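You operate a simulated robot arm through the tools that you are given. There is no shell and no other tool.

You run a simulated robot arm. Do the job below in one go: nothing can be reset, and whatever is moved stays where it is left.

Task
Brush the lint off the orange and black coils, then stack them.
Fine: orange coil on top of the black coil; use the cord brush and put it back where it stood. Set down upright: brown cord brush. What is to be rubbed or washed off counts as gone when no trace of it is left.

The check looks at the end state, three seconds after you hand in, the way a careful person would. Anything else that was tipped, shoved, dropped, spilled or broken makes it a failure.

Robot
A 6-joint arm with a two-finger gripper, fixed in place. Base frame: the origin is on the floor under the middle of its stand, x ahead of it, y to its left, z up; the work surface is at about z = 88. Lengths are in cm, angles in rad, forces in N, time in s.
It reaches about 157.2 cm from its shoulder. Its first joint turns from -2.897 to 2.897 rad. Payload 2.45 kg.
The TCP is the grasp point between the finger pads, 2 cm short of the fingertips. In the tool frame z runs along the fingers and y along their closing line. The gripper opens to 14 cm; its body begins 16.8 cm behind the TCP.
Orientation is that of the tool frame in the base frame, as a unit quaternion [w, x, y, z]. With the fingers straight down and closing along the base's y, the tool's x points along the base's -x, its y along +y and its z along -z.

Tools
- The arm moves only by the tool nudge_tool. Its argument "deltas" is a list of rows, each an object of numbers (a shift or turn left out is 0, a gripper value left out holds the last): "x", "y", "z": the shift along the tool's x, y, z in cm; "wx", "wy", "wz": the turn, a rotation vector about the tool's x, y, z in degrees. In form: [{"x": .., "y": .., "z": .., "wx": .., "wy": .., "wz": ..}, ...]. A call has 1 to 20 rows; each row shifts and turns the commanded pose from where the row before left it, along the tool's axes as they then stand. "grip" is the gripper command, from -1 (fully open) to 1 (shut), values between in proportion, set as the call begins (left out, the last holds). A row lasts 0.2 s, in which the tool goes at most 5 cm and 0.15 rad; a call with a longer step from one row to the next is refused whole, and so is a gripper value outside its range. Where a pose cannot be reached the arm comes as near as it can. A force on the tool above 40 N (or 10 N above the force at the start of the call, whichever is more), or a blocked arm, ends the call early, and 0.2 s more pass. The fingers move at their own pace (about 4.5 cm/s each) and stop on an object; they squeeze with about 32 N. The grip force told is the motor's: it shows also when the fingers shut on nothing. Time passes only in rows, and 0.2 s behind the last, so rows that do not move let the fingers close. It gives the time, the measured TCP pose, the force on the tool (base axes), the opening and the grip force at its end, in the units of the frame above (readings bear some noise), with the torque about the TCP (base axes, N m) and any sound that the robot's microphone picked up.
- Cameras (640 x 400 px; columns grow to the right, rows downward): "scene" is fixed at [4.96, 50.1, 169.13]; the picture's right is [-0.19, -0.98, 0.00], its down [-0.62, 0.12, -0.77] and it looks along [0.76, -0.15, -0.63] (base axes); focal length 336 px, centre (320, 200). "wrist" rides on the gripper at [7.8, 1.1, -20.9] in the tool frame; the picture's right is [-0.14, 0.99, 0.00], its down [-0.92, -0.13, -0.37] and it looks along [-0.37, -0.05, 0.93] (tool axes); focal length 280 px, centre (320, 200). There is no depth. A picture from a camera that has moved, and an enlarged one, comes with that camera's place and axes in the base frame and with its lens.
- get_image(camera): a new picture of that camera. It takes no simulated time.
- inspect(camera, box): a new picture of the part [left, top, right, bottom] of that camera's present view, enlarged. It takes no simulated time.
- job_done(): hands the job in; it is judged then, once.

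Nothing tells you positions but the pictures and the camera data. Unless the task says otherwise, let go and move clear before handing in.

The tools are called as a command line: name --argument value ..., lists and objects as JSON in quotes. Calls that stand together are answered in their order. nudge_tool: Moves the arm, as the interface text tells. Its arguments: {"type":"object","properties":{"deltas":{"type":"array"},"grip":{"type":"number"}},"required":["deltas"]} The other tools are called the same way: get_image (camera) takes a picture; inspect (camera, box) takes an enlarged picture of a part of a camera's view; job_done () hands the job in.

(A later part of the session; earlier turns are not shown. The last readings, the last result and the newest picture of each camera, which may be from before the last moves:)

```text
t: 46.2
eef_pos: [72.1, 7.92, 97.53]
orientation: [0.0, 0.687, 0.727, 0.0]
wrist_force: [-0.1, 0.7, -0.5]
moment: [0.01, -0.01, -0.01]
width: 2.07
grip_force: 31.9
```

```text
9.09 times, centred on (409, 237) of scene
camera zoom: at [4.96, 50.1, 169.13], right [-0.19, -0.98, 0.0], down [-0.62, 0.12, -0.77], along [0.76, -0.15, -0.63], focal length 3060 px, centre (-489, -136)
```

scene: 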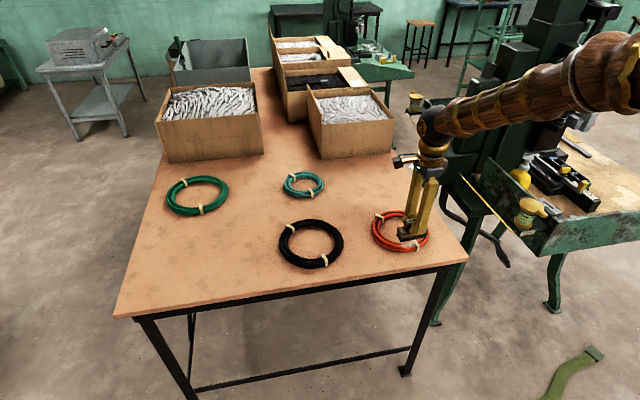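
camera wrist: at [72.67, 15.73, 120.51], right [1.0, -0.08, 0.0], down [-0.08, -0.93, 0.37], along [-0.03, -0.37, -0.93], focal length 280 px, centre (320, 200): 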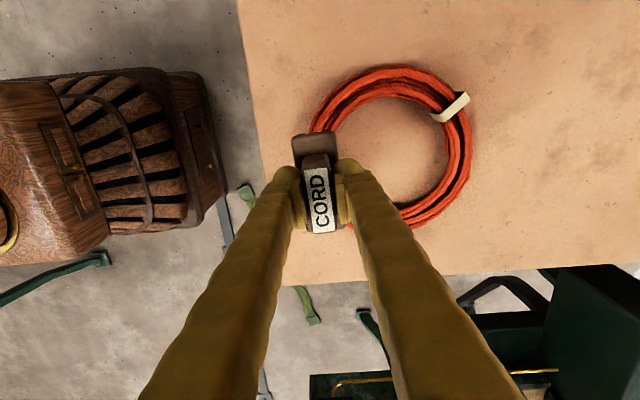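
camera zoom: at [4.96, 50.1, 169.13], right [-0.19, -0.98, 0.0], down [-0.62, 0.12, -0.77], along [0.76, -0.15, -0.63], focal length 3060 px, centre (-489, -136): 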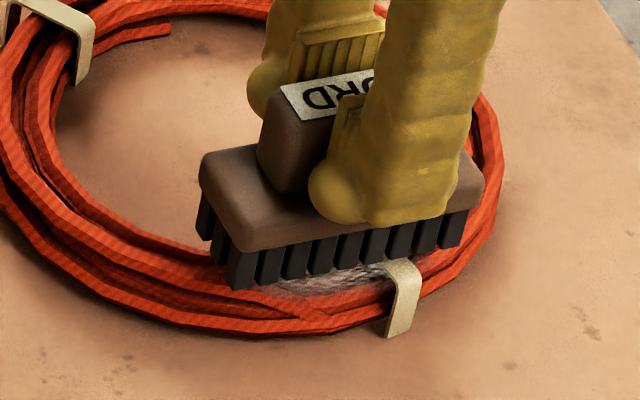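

nudge_tool --deltas '[{"z": 0.2}, {"z": 0.15}, {}]'

nudge_tool --deltas '[{"z": 0.15}, {}]'

nudge_tool --deltas '[{"z": 0.1}, {}]'

inspect --camera "scene" --box '[374, 215, 444, 259]'

```text
t: 47.0
eef_pos: [72.12, 8.02, 97.34]
orientation: [0.0, 0.687, 0.726, 0.0]
wrist_force: [0.7, 1.0, -1.7]
moment: [0.01, 0.04, -0.04]
width: 2.07
grip_force: 32.0
```

```text
t: 47.6
eef_pos: [72.17, 7.96, 97.11]
orientation: [0.0, 0.687, 0.726, 0.0]
wrist_force: [0.6, 0.4, -1.0]
moment: [0.01, 0.02, -0.01]
width: 2.06
grip_force: 32.3
```

```text
t: 48.2
eef_pos: [72.13, 7.92, 96.97]
orientation: [0.0, 0.687, 0.726, 0.0]
wrist_force: [-0.1, -0.3, -1.2]
moment: [0.0, 0.0, -0.03]
width: 2.09
grip_force: 31.5
```

```text
9.09 times, centred on (409, 237) of scene
camera zoom: at [4.96, 50.1, 169.13], right [-0.19, -0.98, 0.0], down [-0.62, 0.12, -0.77], along [0.76, -0.15, -0.63], focal length 3060 px, centre (-489, -136)
```

zoom: 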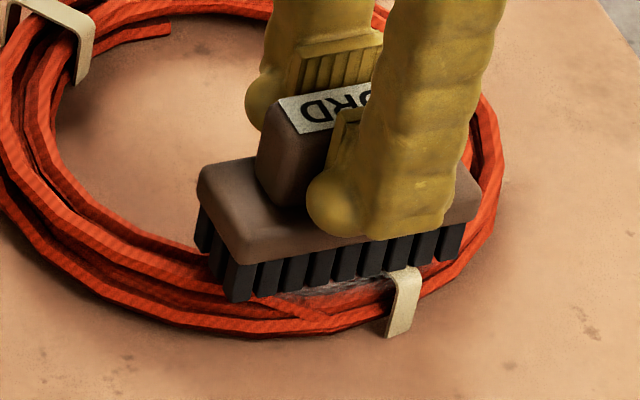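

nudge_tool --deltas '[{"z": 0.1}, {}]'

nudge_tool --deltas '[{"z": 0.1}, {}]'

nudge_tool --deltas '[{"z": 0.1}, {}]'

```text
t: 48.8
eef_pos: [72.25, 7.86, 96.81]
orientation: [0.0, 0.688, 0.726, 0.0]
wrist_force: [-0.2, -1.1, -2.3]
moment: [0.02, 0.05, -0.01]
width: 2.06
grip_force: 31.9
```

```text
t: 49.4
eef_pos: [72.27, 7.82, 96.6]
orientation: [0.0, 0.687, 0.727, 0.0]
wrist_force: [-1.0, -1.2, 2.1]
moment: [0.02, 0.01, 0.03]
width: 2.07
grip_force: 32.3
```

```text
t: 50.0
eef_pos: [72.2, 7.85, 96.68]
orientation: [0.0, 0.687, 0.726, 0.001]
wrist_force: [-7.8, -0.9, 27.6]
moment: [-0.01, 0.09, 0.0]
width: 2.09
grip_force: 31.8
```

Contact reached with 27 N, so I'll ease to around 12–15 N and stroke along the orange coil.

nudge_tool --deltas '[{"z": -0.07}, {}]'

nudge_tool --deltas '[{"x": 0.4}, {"x": 0.4}, {"x": 0.4}, {"x": -0.4}, {"x": -0.4}, {"x": -0.4}, {}]'

inspect --camera "scene" --box '[374, 215, 444, 259]'

```text
t: 50.6
eef_pos: [72.16, 7.86, 96.68]
orientation: [0.0, 0.687, 0.727, 0.001]
wrist_force: [6.9, -3.9, 15.2]
moment: [-0.1, -0.15, 0.05]
width: 2.08
grip_force: 32.2
```

```text
t: 52.2
eef_pos: [72.15, 7.81, 96.59]
orientation: [0.0, 0.687, 0.726, -0.001]
wrist_force: [-0.9, 3.2, 7.6]
moment: [0.16, -0.02, 0.03]
width: 2.07
grip_force: 31.7
```

```text
9.09 times, centred on (409, 237) of scene
camera zoom: at [4.96, 50.1, 169.13], right [-0.19, -0.98, 0.0], down [-0.62, 0.12, -0.77], along [0.76, -0.15, -0.63], focal length 3060 px, centre (-489, -136)
```

zoom: 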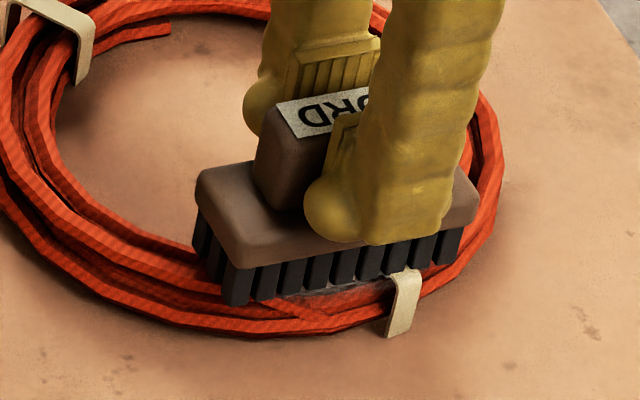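

nudge_tool --deltas '[{"x": -0.4}, {"x": -0.4}, {"x": -0.4}, {"x": 0.4}, {"x": 0.4}, {"x": 0.4}, {"x": 0.4}, {"x": 0.4}, {"x": 0.4}, {"x": -0.4}, {"x": -0.4}, {"x": -0.4}, {}]'

inspect --camera "scene" --box '[374, 215, 444, 259]'

```text
t: 55.0
eef_pos: [72.11, 7.89, 96.69]
orientation: [0.0, 0.687, 0.727, 0.0]
wrist_force: [0.3, 0.6, -0.7]
moment: [0.02, 0.0, -0.03]
width: 2.11
grip_force: 31.7
```

```text
9.09 times, centred on (409, 237) of scene
camera zoom: at [4.96, 50.1, 169.13], right [-0.19, -0.98, 0.0], down [-0.62, 0.12, -0.77], along [0.76, -0.15, -0.63], focal length 3060 px, centre (-489, -136)
```

zoom: 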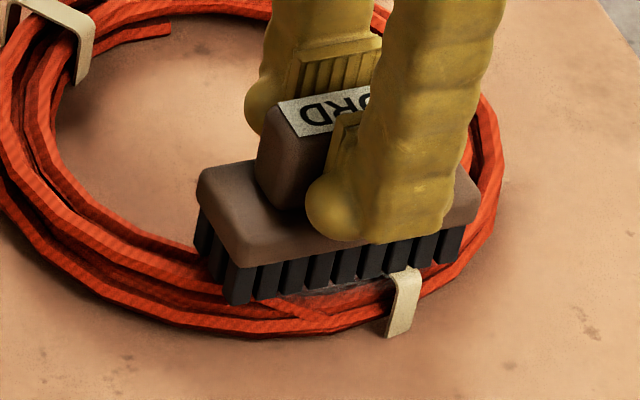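

nudge_tool --deltas '[{"z": 0.07}, {}]'

nudge_tool --deltas '[{"y": -0.3}, {}]'

```text
t: 55.6
eef_pos: [72.32, 7.77, 96.73]
orientation: [0.0, 0.687, 0.727, 0.0]
wrist_force: [-1.3, 3.3, 16.6]
moment: [0.07, 0.01, 0.0]
width: 2.1
grip_force: 31.9
```

```text
t: 56.2
eef_pos: [71.89, 7.79, 96.72]
orientation: [0.001, 0.687, 0.726, 0.0]
wrist_force: [9.9, -1.5, 27.6]
moment: [-0.01, -0.23, 0.01]
width: 2.09
grip_force: 31.6
```

nudge_tool --deltas '[{"z": -0.04}, {"x": 0.4}, {"x": 0.4}, {"x": 0.4}, {"x": -0.4}, {"x": -0.4}, {"x": -0.4}, {"x": -0.4}, {"x": -0.4}, {"x": -0.4}, {"x": 0.4}, {"x": 0.4}, {"x": 0.4}, {}]'

inspect --camera "scene" --box '[374, 215, 444, 259]'

```text
t: 59.2
eef_pos: [71.95, 7.77, 96.68]
orientation: [0.0, 0.687, 0.726, 0.0]
wrist_force: [-0.1, -0.4, -1.7]
moment: [-0.01, 0.01, -0.07]
width: 2.07
grip_force: 32.0
```

```text
9.09 times, centred on (409, 237) of scene
camera zoom: at [4.96, 50.1, 169.13], right [-0.19, -0.98, 0.0], down [-0.62, 0.12, -0.77], along [0.76, -0.15, -0.63], focal length 3060 px, centre (-489, -136)
```

zoom: 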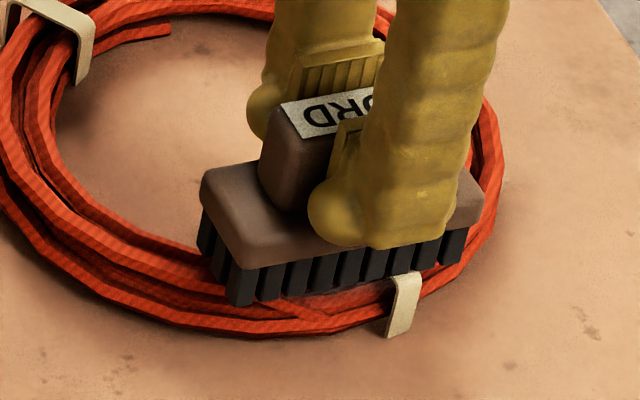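

nudge_tool --deltas '[{"z": 0.07}, {}]'

nudge_tool --deltas '[{"x": 0.4}, {"x": 0.4}, {"x": 0.4}, {"x": -0.4}, {"x": -0.4}, {"x": -0.4}, {"x": -0.4}, {"x": -0.4}, {"x": -0.4}, {"x": 0.4}, {"x": 0.4}, {"x": 0.4}, {}]'

nudge_tool --deltas '[{"z": -1}, {"z": -3}, {"z": -3}, {"x": 4}, {"x": 4}, {"x": 4}, {}]'

inspect --camera "scene" --box '[374, 215, 444, 259]'

inspect --camera "scene" --box '[396, 231, 430, 252]'

```text
t: 59.8
eef_pos: [71.92, 7.97, 96.63]
orientation: [0.0, 0.687, 0.727, 0.001]
wrist_force: [0.2, 0.9, -1.9]
moment: [-0.01, 0.0, -0.03]
width: 2.09
grip_force: 32.7
```

```text
t: 62.6
eef_pos: [71.97, 7.9, 96.47]
orientation: [0.001, 0.687, 0.726, 0.001]
wrist_force: [0.7, -4.2, 7.1]
moment: [-0.04, 0.02, 0.01]
width: 2.09
grip_force: 32.3
```

```text
t: 64.2
eef_pos: [71.08, 19.93, 103.68]
orientation: [0.0, 0.688, 0.726, 0.002]
wrist_force: [-0.8, 0.1, -1.2]
moment: [-0.05, 0.02, -0.01]
width: 2.06
grip_force: 32.3
```

```text
9.09 times, centred on (409, 237) of scene
camera zoom: at [4.96, 50.1, 169.13], right [-0.19, -0.98, 0.0], down [-0.62, 0.12, -0.77], along [0.76, -0.15, -0.63], focal length 3060 px, centre (-489, -136)
```

zoom: 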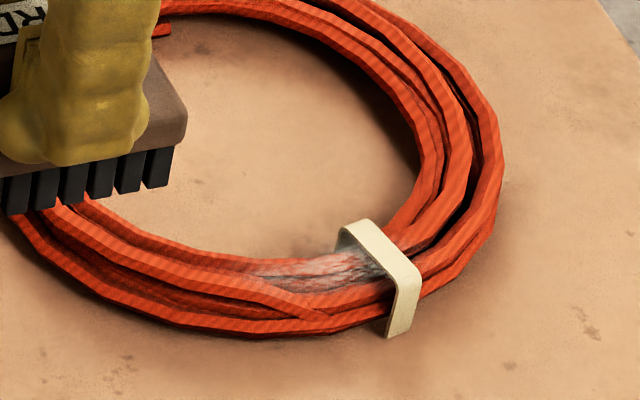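

```text
16.00 times, centred on (413, 242) of scene
camera zoom: at [4.96, 50.1, 169.13], right [-0.19, -0.98, 0.0], down [-0.62, 0.12, -0.77], along [0.76, -0.15, -0.63], focal length 5385 px, centre (-1168, -464)
```

zoom: 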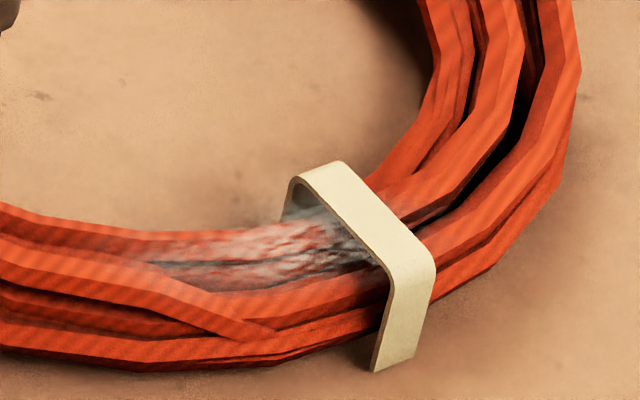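

Lint is fainter but still there, so I'll go back for more strokes with steadier contact.

nudge_tool --deltas '[{"x": -4}, {"x": -4}, {"x": -4}, {"z": 3}, {"z": 3}, {"z": 0.8}, {}]'

nudge_tool --deltas '[{"y": 0.15, "z": 0.2}, {"z": 0.05}, {}]'

nudge_tool --deltas '[{"z": 0.05}, {}]'

```text
t: 65.8
eef_pos: [71.79, 7.86, 96.79]
orientation: [0.0, 0.687, 0.727, 0.0]
wrist_force: [0.2, 0.1, -1.3]
moment: [-0.04, -0.02, -0.01]
width: 2.07
grip_force: 32.0
```

```text
t: 66.6
eef_pos: [72.09, 7.85, 96.61]
orientation: [0.0, 0.687, 0.726, 0.0]
wrist_force: [-0.2, 0.1, -0.9]
moment: [0.02, 0.03, 0.0]
width: 2.06
grip_force: 31.9
```

```text
t: 67.2
eef_pos: [72.04, 7.77, 96.52]
orientation: [-0.001, 0.687, 0.727, 0.0]
wrist_force: [-2.0, 0.7, 4.1]
moment: [0.06, 0.06, 0.0]
width: 2.08
grip_force: 32.0
```

nudge_tool --deltas '[{"z": 0.05}, {}]'

nudge_tool --deltas '[{"x": 0.4}, {"x": 0.4}, {"x": 0.4}, {"x": -0.4}, {"x": -0.4}, {"x": -0.4}, {}]'

nudge_tool --deltas '[{"z": 0.03}, {"x": -0.4}, {"x": -0.4}, {"x": -0.4}, {"x": 0.4}, {"x": 0.4}, {"x": 0.4}, {}]'

```text
t: 67.8
eef_pos: [72.05, 7.83, 96.44]
orientation: [0.001, 0.687, 0.726, 0.001]
wrist_force: [-4.1, -2.1, 16.6]
moment: [-0.05, 0.0, -0.01]
width: 2.08
grip_force: 32.6
```

```text
t: 69.4
eef_pos: [71.93, 7.93, 96.47]
orientation: [0.001, 0.687, 0.726, 0.0]
wrist_force: [-0.3, 6.1, 9.5]
moment: [0.21, 0.0, 0.02]
width: 2.08
grip_force: 31.6
```

```text
t: 71.2
eef_pos: [71.95, 7.88, 96.44]
orientation: [0.0, 0.687, 0.727, 0.0]
wrist_force: [0.5, -12.4, 22.4]
moment: [-0.31, -0.02, -0.03]
width: 2.06
grip_force: 31.8
```

nudge_tool --deltas '[{"x": 0.4}, {"x": 0.4}, {"x": 0.4}, {"x": -0.4}, {"x": -0.4}, {"x": -0.4}, {"x": -0.4}, {"x": -0.4}, {"x": -0.4}, {"x": 0.4}, {"x": 0.4}, {"x": 0.4}, {}]'

nudge_tool --deltas '[{"z": -1}, {"z": -3}, {"z": -3}, {"x": 4}, {"x": 4}, {"x": 4}, {}]'

inspect --camera "scene" --box '[396, 231, 430, 252]'

```text
t: 74.0
eef_pos: [71.98, 7.87, 96.35]
orientation: [0.0, 0.688, 0.726, 0.0]
wrist_force: [1.1, -11.1, 20.4]
moment: [-0.35, -0.03, 0.02]
width: 2.1
grip_force: 32.2
```

```text
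t: 75.6
eef_pos: [71.41, 20.07, 103.54]
orientation: [0.0, 0.687, 0.727, 0.001]
wrist_force: [0.6, -0.5, -1.4]
moment: [-0.04, -0.04, -0.01]
width: 2.07
grip_force: 31.2
```

```text
16.00 times, centred on (413, 242) of scene
camera zoom: at [4.96, 50.1, 169.13], right [-0.19, -0.98, 0.0], down [-0.62, 0.12, -0.77], along [0.76, -0.15, -0.63], focal length 5385 px, centre (-1168, -464)
```

zoom: 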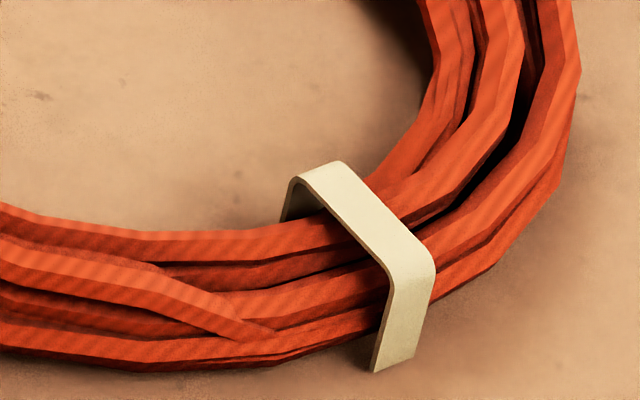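

The orange coil is clean too. Now I'll check how the brush sits in the grip before returning it.

inspect --camera "wrist" --box '[220, 100, 420, 240]'

inspect --camera "scene" --box '[340, 180, 420, 250]'

```text
2.86 times, centred on (320, 170) of wrist
camera zoom: at [72.15, 27.92, 124.35], right [1.0, -0.08, 0.0], down [-0.08, -0.93, 0.37], along [-0.03, -0.37, -0.93], focal length 801 px, centre (320, 286)
```

zoom: 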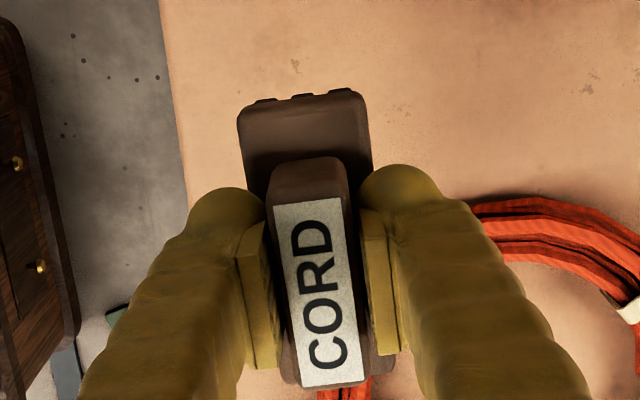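

```text
5.71 times, centred on (380, 215) of scene
camera zoom: at [4.96, 50.1, 169.13], right [-0.19, -0.98, 0.0], down [-0.62, 0.12, -0.77], along [0.76, -0.15, -0.63], focal length 1923 px, centre (-23, 114)
```

zoom: 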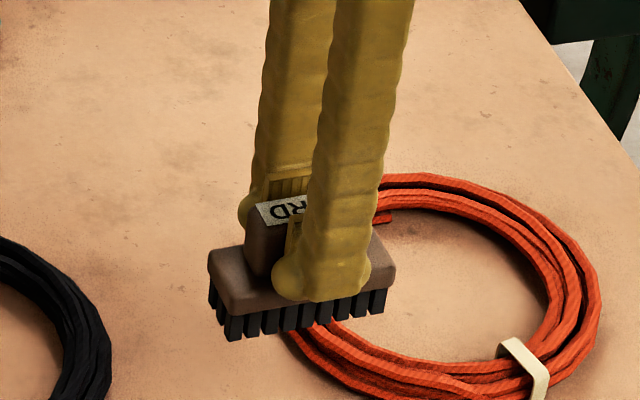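

The brush has slid up about 0.6 cm and 0.15 cm toward -y in the grip, but it's still level. I'll carry it back to above its original spot.

nudge_tool --deltas '[{"z": -2.5}, {"x": 4.605, "y": 0.676}, {"x": 4.605, "y": 0.676}, {"x": 4.605, "y": 0.676}, {"x": 4.605, "y": 0.676}, {"x": 4.605, "y": 0.676}, {"x": 4.605, "y": 0.676}, {"x": 4.605, "y": 0.676}, {"x": 4.605, "y": 0.676}, {"x": 4.605, "y": 0.676}, {"x": 4.605, "y": 0.676}, {}, {}]'

nudge_tool --deltas '[{"z": 3}, {"z": 3}, {"z": 2.5}, {}]'

inspect --camera "scene" --box '[180, 220, 260, 290]'

get_image --camera "wrist"

```text
t: 78.4
eef_pos: [75.74, 66.27, 105.84]
orientation: [0.0, 0.687, 0.726, 0.0]
wrist_force: [0.4, -0.6, -1.9]
moment: [-0.05, 0.02, 0.01]
width: 2.11
grip_force: 31.8
```

```text
t: 79.4
eef_pos: [75.53, 66.23, 97.4]
orientation: [0.0, 0.687, 0.726, 0.0]
wrist_force: [-0.5, 0.5, -0.8]
moment: [-0.02, 0.01, 0.03]
width: 2.08
grip_force: 31.7
```

```text
5.71 times, centred on (220, 255) of scene
camera zoom: at [4.96, 50.1, 169.13], right [-0.19, -0.98, 0.0], down [-0.62, 0.12, -0.77], along [0.76, -0.15, -0.63], focal length 1923 px, centre (891, -114)
```

zoom: 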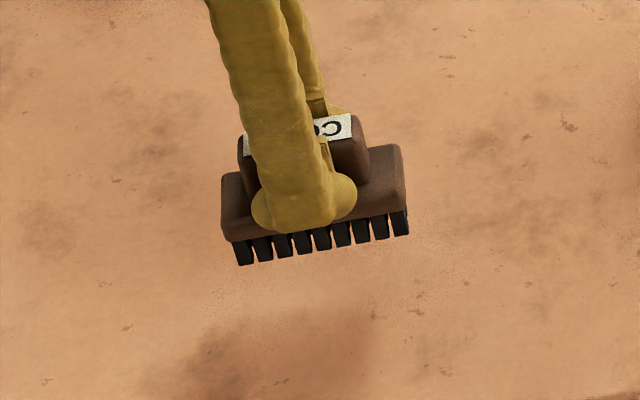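

```text
taken
camera wrist: at [76.32, 74.04, 118.26], right [1.0, -0.08, 0.0], down [-0.08, -0.93, 0.37], along [-0.03, -0.37, -0.93], focal length 280 px, centre (320, 200)
```

wrist: 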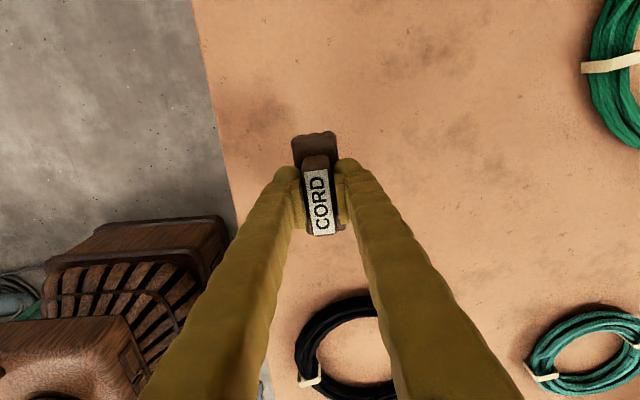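

Predicted landing is within about 0.25 cm of the original footprint. I'll correct that and lower slowly to the table.

nudge_tool --deltas '[{"x": 0.22, "y": -0.08}, {"z": 1.0}, {"z": 1.0}, {"z": 0.7}, {"z": 0.3}, {}]'

inspect --camera "scene" --box '[180, 220, 260, 290]'

```text
t: 80.8
eef_pos: [75.57, 66.51, 94.47]
orientation: [0.0, 0.687, 0.727, 0.0]
wrist_force: [0.6, -0.1, -1.6]
moment: [0.01, 0.02, -0.02]
width: 2.08
grip_force: 31.6
```

```text
5.71 times, centred on (220, 255) of scene
camera zoom: at [4.96, 50.1, 169.13], right [-0.19, -0.98, 0.0], down [-0.62, 0.12, -0.77], along [0.76, -0.15, -0.63], focal length 1923 px, centre (891, -114)
```

zoom: 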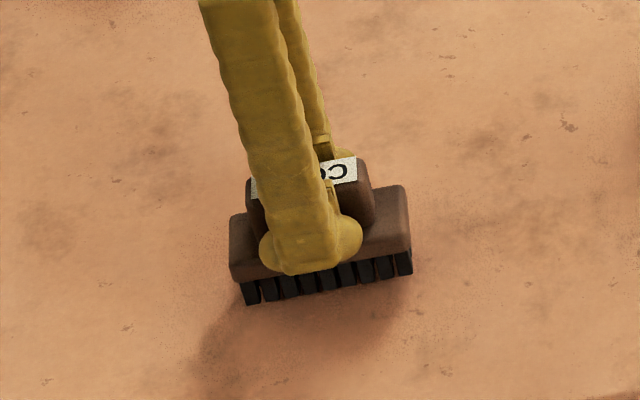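

nudge_tool --deltas '[{"z": 0.25}, {"z": 0.2}, {}]'

nudge_tool --deltas '[{"z": 0.1}, {}]'

nudge_tool --deltas '[{"z": 0.07}, {}]'

inspect --camera "scene" --box '[180, 220, 260, 290]'

```text
t: 81.6
eef_pos: [75.6, 66.47, 93.91]
orientation: [0.0, 0.688, 0.726, 0.001]
wrist_force: [1.0, -0.3, -2.1]
moment: [-0.02, 0.01, -0.03]
width: 2.08
grip_force: 32.0
```

```text
t: 82.2
eef_pos: [75.62, 66.43, 93.95]
orientation: [0.0, 0.687, 0.726, 0.0]
wrist_force: [-0.5, -0.6, -0.3]
moment: [0.01, 0.0, 0.0]
width: 2.11
grip_force: 32.4
```

```text
t: 82.8
eef_pos: [75.49, 66.38, 93.74]
orientation: [-0.001, 0.688, 0.726, 0.0]
wrist_force: [0.2, -1.3, -1.7]
moment: [0.01, 0.01, -0.02]
width: 2.07
grip_force: 31.6
```

```text
5.71 times, centred on (220, 255) of scene
camera zoom: at [4.96, 50.1, 169.13], right [-0.19, -0.98, 0.0], down [-0.62, 0.12, -0.77], along [0.76, -0.15, -0.63], focal length 1923 px, centre (891, -114)
```

zoom: 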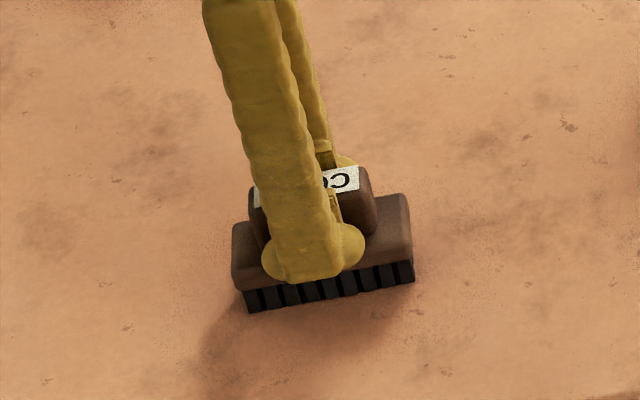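

nudge_tool --deltas '[{"z": 0.05}, {}]'

nudge_tool --deltas '[{"z": 0.05}, {}]'

nudge_tool --deltas '[{"z": 0.04}, {}]'

```text
t: 83.4
eef_pos: [75.5, 66.54, 93.58]
orientation: [0.0, 0.687, 0.726, 0.0]
wrist_force: [1.0, -0.5, -1.2]
moment: [0.01, -0.05, 0.0]
width: 2.08
grip_force: 32.4
```

```text
t: 84.0
eef_pos: [75.62, 66.55, 93.7]
orientation: [-0.001, 0.687, 0.727, -0.001]
wrist_force: [-0.5, -0.8, -0.6]
moment: [0.01, 0.0, 0.03]
width: 2.1
grip_force: 31.9
```

```text
t: 84.6
eef_pos: [75.53, 66.45, 93.69]
orientation: [0.0, 0.687, 0.726, 0.001]
wrist_force: [-0.1, -1.5, 2.7]
moment: [-0.05, -0.01, 0.02]
width: 2.08
grip_force: 32.4
```

inspect --camera "scene" --box '[180, 220, 260, 290]'

```text
5.71 times, centred on (220, 255) of scene
camera zoom: at [4.96, 50.1, 169.13], right [-0.19, -0.98, 0.0], down [-0.62, 0.12, -0.77], along [0.76, -0.15, -0.63], focal length 1923 px, centre (891, -114)
```

zoom: 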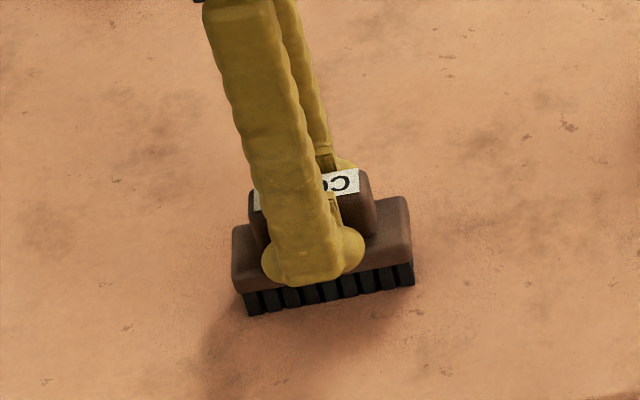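

The brush is back on its original footprint within about 1 mm and touching the table. I'll release it and lift away.

nudge_tool --deltas '[{}, {}, {}, {}, {}]' --grip -0.2

nudge_tool --deltas '[{"z": -1}, {"z": -2}, {"z": -4}, {"z": -4}, {"z": -4}, {"z": -4}, {}]'

inspect --camera "scene" --box '[180, 220, 260, 290]'

get_image --camera "scene"

get_image --camera "wrist"

```text
t: 85.8
eef_pos: [75.46, 66.45, 93.65]
orientation: [0.0, 0.687, 0.727, 0.0]
wrist_force: [-0.4, 0.3, -0.1]
moment: [0.01, 0.0, -0.01]
width: 8.38
grip_force: 0.0
```

```text
t: 87.4
eef_pos: [75.17, 66.65, 112.92]
orientation: [0.0, 0.687, 0.727, 0.0]
wrist_force: [-0.2, -0.2, 0.4]
moment: [0.01, 0.02, 0.01]
width: 8.39
grip_force: 0.0
```

```text
5.71 times, centred on (220, 255) of scene
camera zoom: at [4.96, 50.1, 169.13], right [-0.19, -0.98, 0.0], down [-0.62, 0.12, -0.77], along [0.76, -0.15, -0.63], focal length 1923 px, centre (891, -114)
```

zoom: 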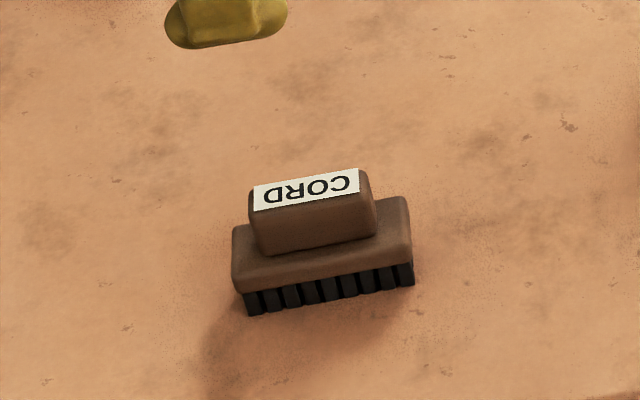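

```text
taken
```

scene: 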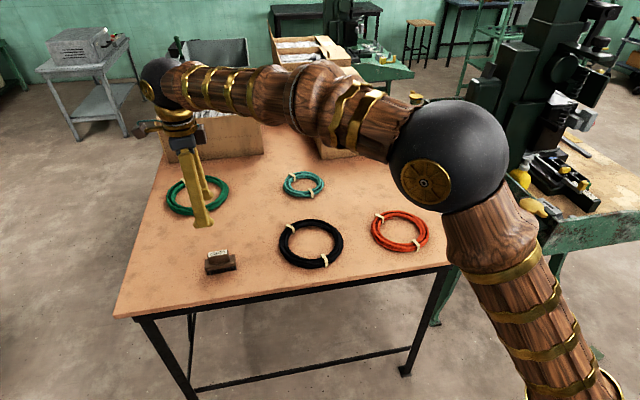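

```text
taken
camera wrist: at [75.97, 74.4, 133.61], right [1.0, -0.08, 0.0], down [-0.08, -0.93, 0.37], along [-0.03, -0.37, -0.93], focal length 280 px, centre (320, 200)
```

wrist: 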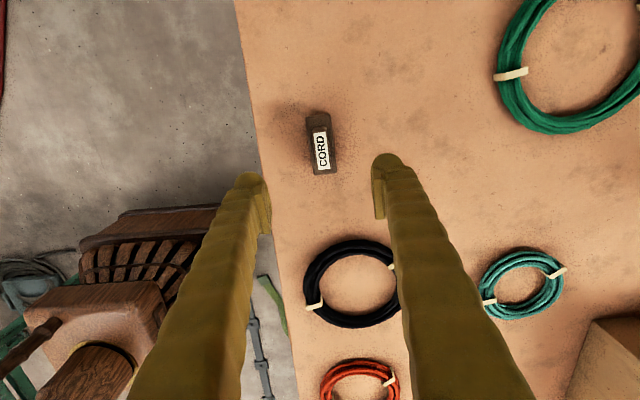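

The brush stands upright where it was, and both coils look clean. Next I'll move above the orange coil to line up a grip on its near side, with one finger inside the ring and one outside.

nudge_tool --deltas '[{"x": -4.41, "y": -0.53}, {"x": -4.41, "y": -0.53}, {"x": -4.41, "y": -0.53}, {"x": -4.41, "y": -0.53}, {"x": -4.41, "y": -0.53}, {"x": -4.41, "y": -0.53}, {"x": -4.41, "y": -0.53}, {"x": -4.41, "y": -0.53}, {"x": -4.41, "y": -0.53}, {"x": -4.41, "y": -0.53}, {"x": -4.41, "y": -0.53}, {"x": -4.41, "y": -0.53}, {"x": -4.41, "y": -0.53}, {"wz": 5.65}, {"wz": 5.65}, {}]'

get_image --camera "wrist"

get_image --camera "scene"

```text
t: 90.8
eef_pos: [71.95, 8.94, 112.68]
orientation: [0.001, 0.756, 0.655, 0.001]
wrist_force: [-0.3, 0.3, -0.2]
moment: [-0.03, 0.01, -0.02]
width: 8.38
grip_force: 0.0
```

```text
taken
camera wrist: at [74.1, 16.43, 133.48], right [0.96, -0.28, 0.0], down [-0.26, -0.89, 0.37], along [-0.1, -0.35, -0.93], focal length 280 px, centre (320, 200)
```

wrist: 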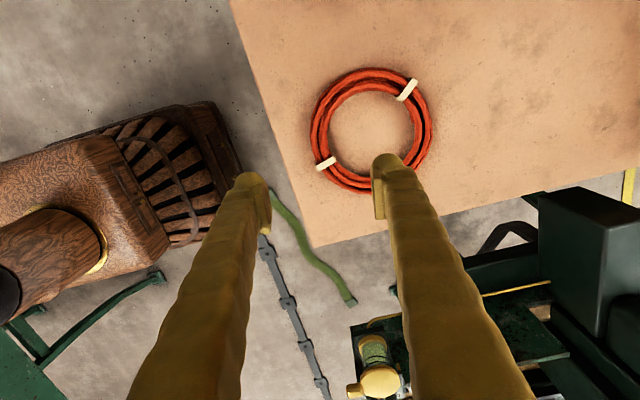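

```text
taken
```

scene: 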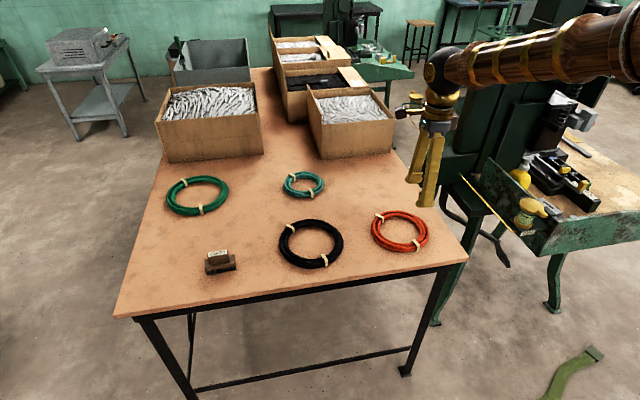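

inspect --camera "wrist" --box '[290, 50, 450, 200]'

```text
2.67 times, centred on (370, 125) of wrist
camera zoom: at [74.1, 16.43, 133.48], right [0.96, -0.28, 0.0], down [-0.26, -0.89, 0.37], along [-0.1, -0.35, -0.93], focal length 748 px, centre (187, 400)
```

zoom: 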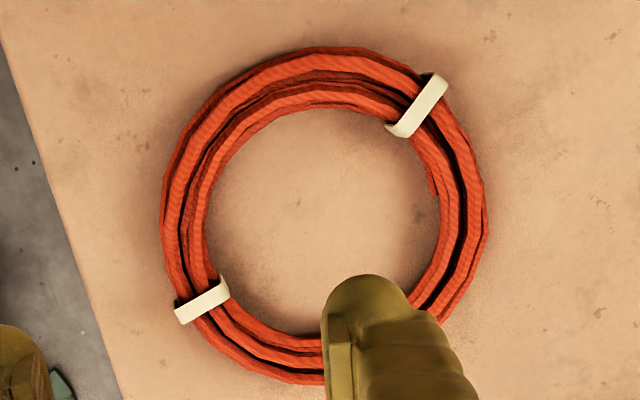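

The orange coil centre is about (80, 8), and the grip point on its near side is about (71.8, 9.1), clear of both bands. I'll lower to just above it and check alignment.

nudge_tool --deltas '[{"x": 0.22, "y": -0.1, "z": 2}, {"z": 4}, {"z": 4}, {"z": 3}, {"z": 2.5}, {"z": 1}, {}]'

get_image --camera "wrist"

inspect --camera "scene" --box '[364, 180, 454, 260]'

```text
t: 92.4
eef_pos: [71.76, 9.21, 96.07]
orientation: [0.001, 0.755, 0.656, 0.0]
wrist_force: [-0.2, 1.0, -0.2]
moment: [0.0, -0.03, 0.0]
width: 8.39
grip_force: 0.1
```

```text
taken
camera wrist: at [74.05, 16.68, 116.84], right [0.96, -0.28, 0.0], down [-0.26, -0.89, 0.37], along [-0.1, -0.35, -0.93], focal length 280 px, centre (320, 200)
```

wrist: 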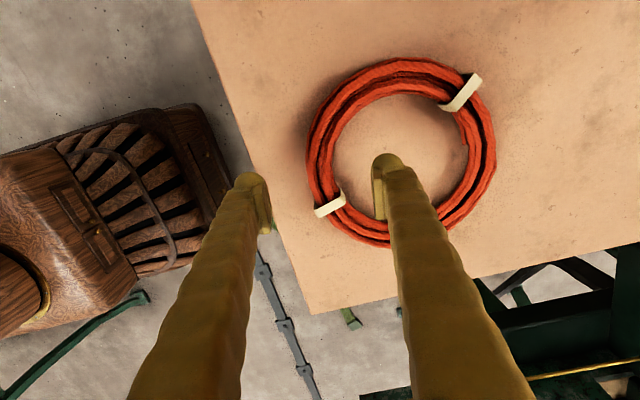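

```text
5.00 times, centred on (409, 220) of scene
camera zoom: at [4.96, 50.1, 169.13], right [-0.19, -0.98, 0.0], down [-0.62, 0.12, -0.77], along [0.76, -0.15, -0.63], focal length 1683 px, centre (-125, 100)
```

zoom: 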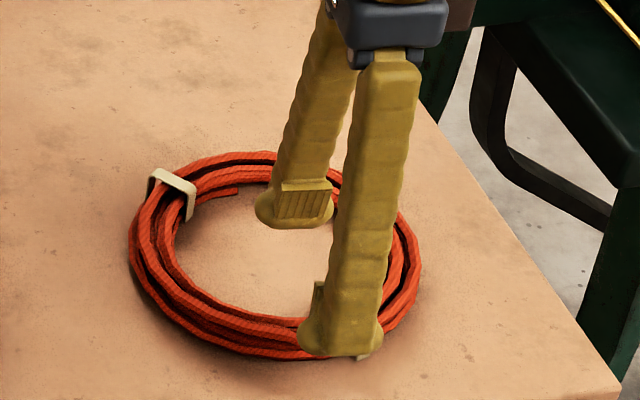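

inspect --camera "wrist" --box '[230, 120, 410, 240]'

```text
3.33 times, centred on (320, 180) of wrist
camera zoom: at [74.05, 16.68, 116.84], right [0.96, -0.28, 0.0], down [-0.26, -0.89, 0.37], along [-0.1, -0.35, -0.93], focal length 935 px, centre (320, 267)
```

zoom: 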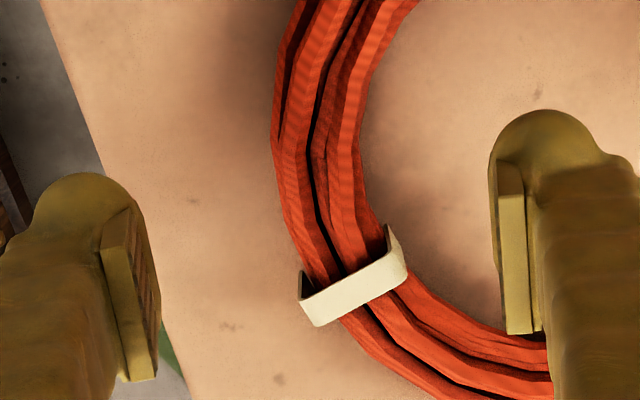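

Alignment is good, and I'll shift slightly away from the band before lowering. Then I'll go down so the fingertips stop just above the table.

nudge_tool --deltas '[{"x": 0.6, "wz": 3}, {"z": 1.5}, {"z": 1.5}, {"z": 1.2}, {"z": 0.6}, {}]'

inspect --camera "scene" --box '[364, 190, 454, 260]'

inspect --camera "wrist" --box '[210, 120, 430, 260]'

```text
t: 93.8
eef_pos: [71.94, 9.82, 91.51]
orientation: [0.0, 0.772, 0.635, 0.001]
wrist_force: [0.1, -0.7, 0.2]
moment: [-0.04, 0.0, 0.0]
width: 8.41
grip_force: 0.2
```

```text
5.71 times, centred on (409, 225) of scene
camera zoom: at [4.96, 50.1, 169.13], right [-0.19, -0.98, 0.0], down [-0.62, 0.12, -0.77], along [0.76, -0.15, -0.63], focal length 1923 px, centre (-189, 57)
```

zoom: 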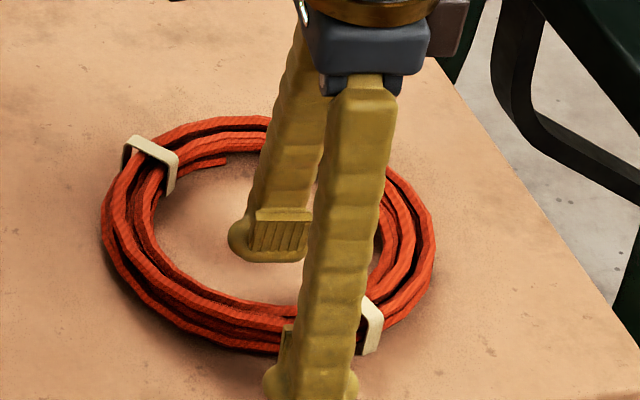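

```text
2.86 times, centred on (320, 190) of wrist
camera zoom: at [74.6, 17.15, 112.22], right [0.95, -0.33, 0.0], down [-0.3, -0.88, 0.37], along [-0.12, -0.35, -0.93], focal length 801 px, centre (320, 229)
```

zoom: 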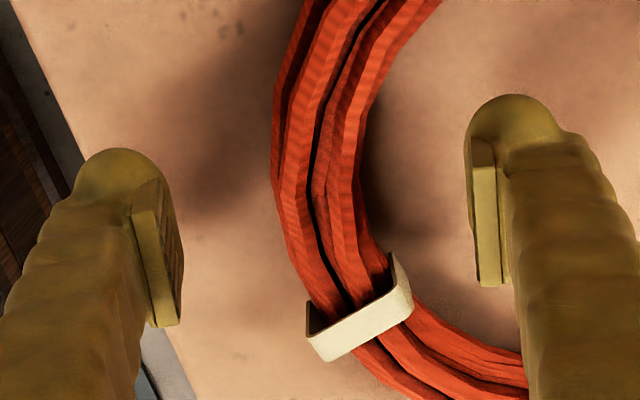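

nudge_tool --deltas '[{"z": 0.5}, {"z": 0.3}, {"z": 0.2}, {}]'

inspect --camera "wrist" --box '[210, 120, 430, 260]'

```text
t: 94.8
eef_pos: [71.94, 9.6, 90.38]
orientation: [0.0, 0.773, 0.635, 0.0]
wrist_force: [0.1, 0.2, 0.2]
moment: [0.02, 0.02, 0.01]
width: 8.43
grip_force: 0.0
```

```text
2.86 times, centred on (320, 190) of wrist
camera zoom: at [74.48, 17.13, 111.14], right [0.95, -0.33, 0.0], down [-0.3, -0.88, 0.37], along [-0.12, -0.35, -0.93], focal length 801 px, centre (320, 229)
```

zoom: 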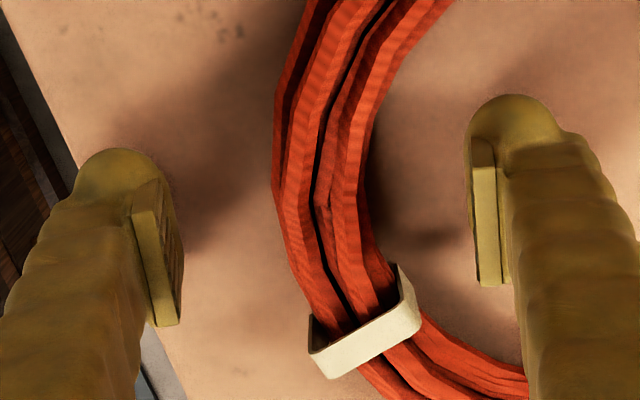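

Fingertips are at about z = 88.4, straddling the bundle and clear of the band. Closing now.

nudge_tool --deltas '[{}, {}, {}, {}, {}, {}]' --grip 1

inspect --camera "wrist" --box '[210, 120, 430, 260]'

inspect --camera "scene" --box '[364, 190, 454, 260]'

```text
t: 96.2
eef_pos: [71.8, 9.77, 90.31]
orientation: [0.0, 0.772, 0.635, 0.001]
wrist_force: [-1.3, 1.3, -0.1]
moment: [0.1, -0.06, 0.15]
width: 3.17
grip_force: 31.8
```

```text
2.86 times, centred on (320, 190) of wrist
camera zoom: at [74.48, 17.13, 111.14], right [0.95, -0.33, 0.0], down [-0.3, -0.88, 0.37], along [-0.12, -0.35, -0.93], focal length 801 px, centre (320, 229)
```

zoom: 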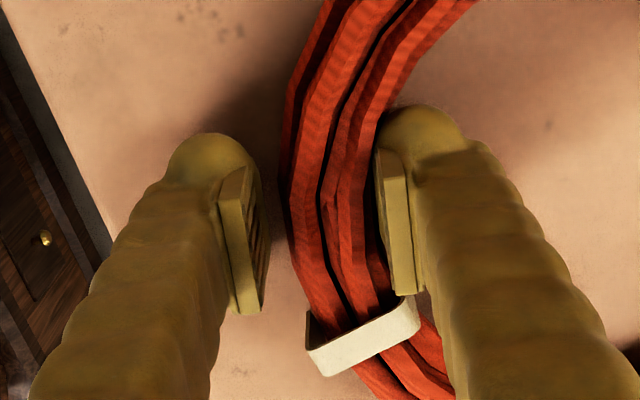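

```text
5.71 times, centred on (409, 225) of scene
camera zoom: at [4.96, 50.1, 169.13], right [-0.19, -0.98, 0.0], down [-0.62, 0.12, -0.77], along [0.76, -0.15, -0.63], focal length 1923 px, centre (-189, 57)
```

zoom: 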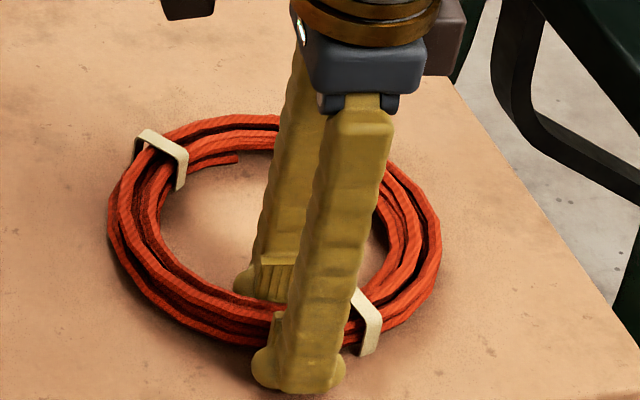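

The fingers are holding the bundle at width 3.2, and the coil swung slightly as they closed. I'll lift a little and check the hold.

nudge_tool --deltas '[{"z": -0.3}, {"z": -0.5}, {"z": -0.7}, {"z": -0.5}, {}]'

inspect --camera "scene" --box '[364, 190, 454, 260]'

inspect --camera "wrist" --box '[210, 60, 530, 260]'

```text
t: 97.4
eef_pos: [71.9, 9.66, 92.41]
orientation: [0.001, 0.772, 0.635, 0.0]
wrist_force: [-0.3, 0.0, -3.8]
moment: [0.1, 0.23, -0.01]
width: 3.2
grip_force: 32.3
```

```text
5.71 times, centred on (409, 225) of scene
camera zoom: at [4.96, 50.1, 169.13], right [-0.19, -0.98, 0.0], down [-0.62, 0.12, -0.77], along [0.76, -0.15, -0.63], focal length 1923 px, centre (-189, 57)
```

zoom: 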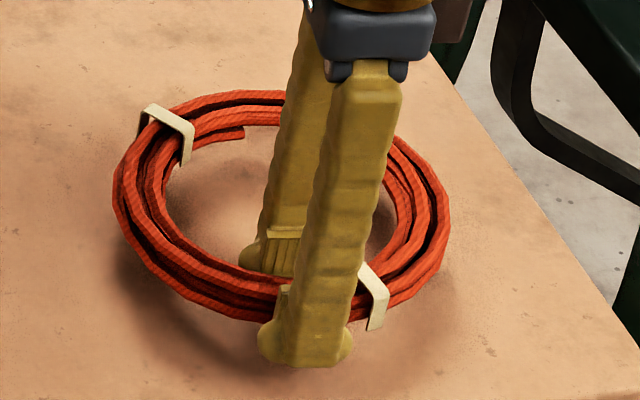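

```text
2.00 times, centred on (370, 160) of wrist
camera zoom: at [74.52, 17.09, 113.15], right [0.95, -0.33, 0.0], down [-0.3, -0.88, 0.37], along [-0.12, -0.35, -0.93], focal length 561 px, centre (220, 280)
```

zoom: 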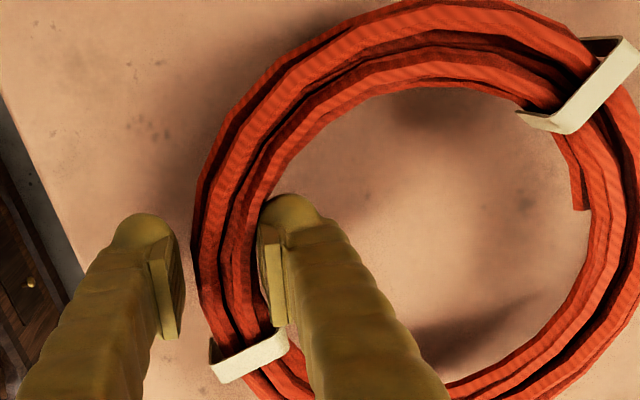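

The coil is held level at about 0.3 kg. I'll lift higher and take full views to find its centre relative to the gripper.

nudge_tool --deltas '[{"z": -1.5}, {"z": -2}, {"z": -2}, {"z": -2}, {"z": -1}, {}, {}]'

get_image --camera "wrist"

get_image --camera "scene"

inspect --camera "scene" --box '[354, 160, 464, 260]'

```text
t: 99.0
eef_pos: [71.73, 9.7, 100.93]
orientation: [0.0, 0.773, 0.635, 0.0]
wrist_force: [0.5, -0.3, -3.2]
moment: [0.06, 0.25, -0.02]
width: 3.16
grip_force: 31.8
```

```text
taken
camera wrist: at [74.39, 17.08, 121.69], right [0.95, -0.33, 0.0], down [-0.3, -0.88, 0.37], along [-0.12, -0.35, -0.93], focal length 280 px, centre (320, 200)
```

wrist: 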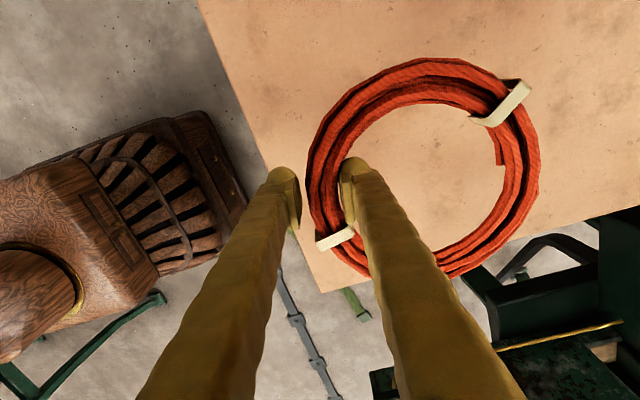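

```text
taken
```

scene: 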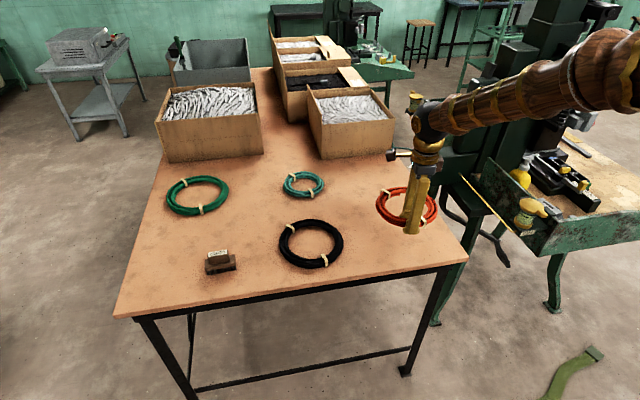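

```text
4.00 times, centred on (409, 210) of scene
camera zoom: at [4.96, 50.1, 169.13], right [-0.19, -0.98, 0.0], down [-0.62, 0.12, -0.77], along [0.76, -0.15, -0.63], focal length 1346 px, centre (-36, 160)
```

zoom: 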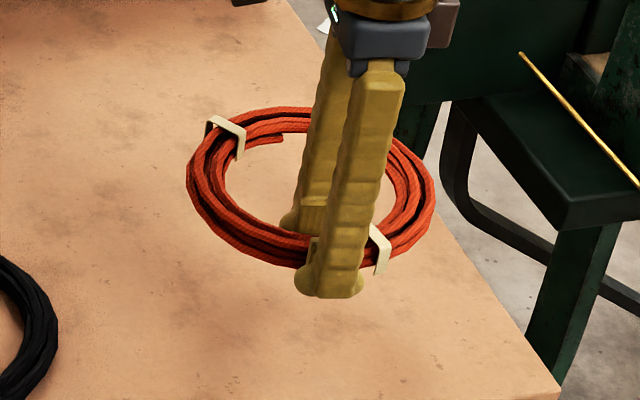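

The held orange coil's centre is about 8.0 cm ahead and 2.5 cm to -y of the grip point, and the black coil's centre is about (80.6, 38.1). I'll carry the orange coil over so the centres line up.

nudge_tool --deltas '[{"x": 1.5, "y": -0.257}, {"x": 2.6, "y": -0.446}, {"x": 2.8, "y": -0.48}, {"x": 2.8, "y": -0.48}, {"x": 2.8, "y": -0.48}, {"x": 2.8, "y": -0.48}, {"x": 2.8, "y": -0.48}, {"x": 2.8, "y": -0.48}, {"x": 2.8, "y": -0.48}, {"x": 2.6, "y": -0.446}, {"x": 2.4, "y": -0.411}, {"x": 1.8, "y": -0.308}, {}, {}]'

get_image --camera "wrist"

inspect --camera "scene" --box '[260, 180, 370, 280]'

```text
t: 102.0
eef_pos: [72.59, 40.48, 100.76]
orientation: [0.0, 0.772, 0.636, 0.0]
wrist_force: [-0.8, 0.7, -2.8]
moment: [0.07, 0.24, -0.01]
width: 3.16
grip_force: 32.6
```

```text
taken
camera wrist: at [75.18, 47.99, 121.6], right [0.95, -0.33, 0.0], down [-0.3, -0.88, 0.37], along [-0.12, -0.35, -0.93], focal length 280 px, centre (320, 200)
```

wrist: 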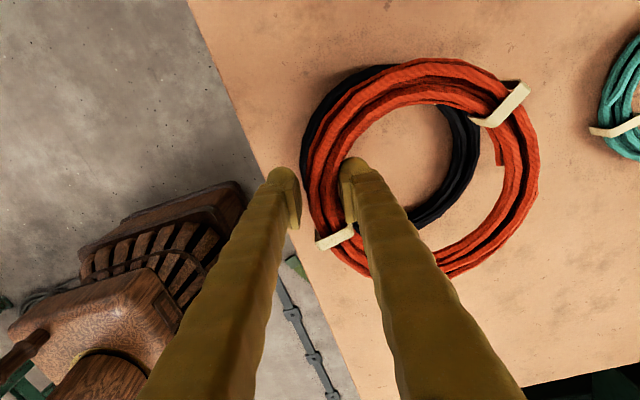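

```text
4.00 times, centred on (315, 230) of scene
camera zoom: at [4.96, 50.1, 169.13], right [-0.19, -0.98, 0.0], down [-0.62, 0.12, -0.77], along [0.76, -0.15, -0.63], focal length 1346 px, centre (340, 80)
```

zoom: 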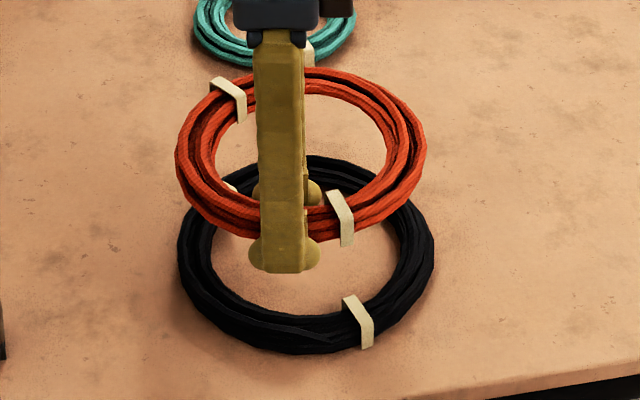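

The orange coil hovers nearly concentric, about 0.25 cm off in x and y. I'll correct that and lower it toward the black coil.

nudge_tool --deltas '[{"x": -0.28, "y": -0.15}, {"z": 1.5}, {"z": 1.5}, {"z": 1.5}, {"z": 1.0}, {"z": 0.5}, {}, {}]'

inspect --camera "scene" --box '[265, 195, 365, 280]'

get_image --camera "wrist"

```text
t: 103.8
eef_pos: [72.28, 40.41, 94.85]
orientation: [0.0, 0.772, 0.635, 0.0]
wrist_force: [-0.8, -0.3, -3.2]
moment: [0.06, 0.22, 0.02]
width: 3.16
grip_force: 31.9
```

```text
4.71 times, centred on (315, 238) of scene
camera zoom: at [4.96, 50.1, 169.13], right [-0.19, -0.98, 0.0], down [-0.62, 0.12, -0.77], along [0.76, -0.15, -0.63], focal length 1584 px, centre (344, 24)
```

zoom: 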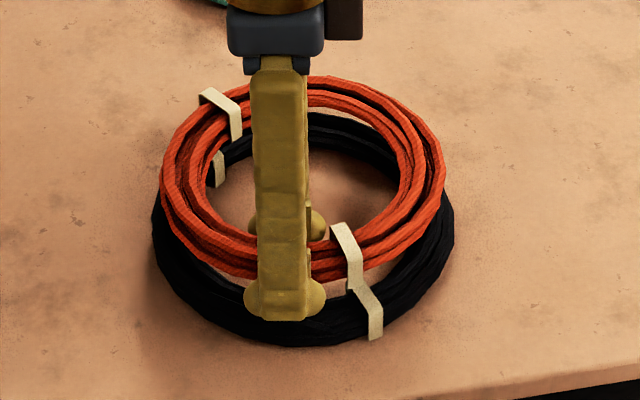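

```text
taken
camera wrist: at [74.93, 47.79, 115.63], right [0.95, -0.33, 0.0], down [-0.3, -0.88, 0.37], along [-0.12, -0.35, -0.93], focal length 280 px, centre (320, 200)
```

wrist: 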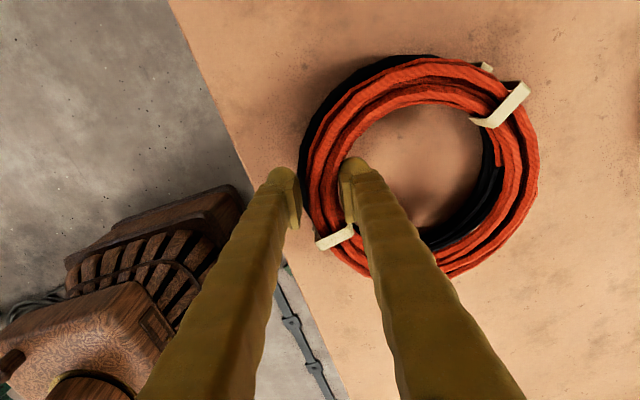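

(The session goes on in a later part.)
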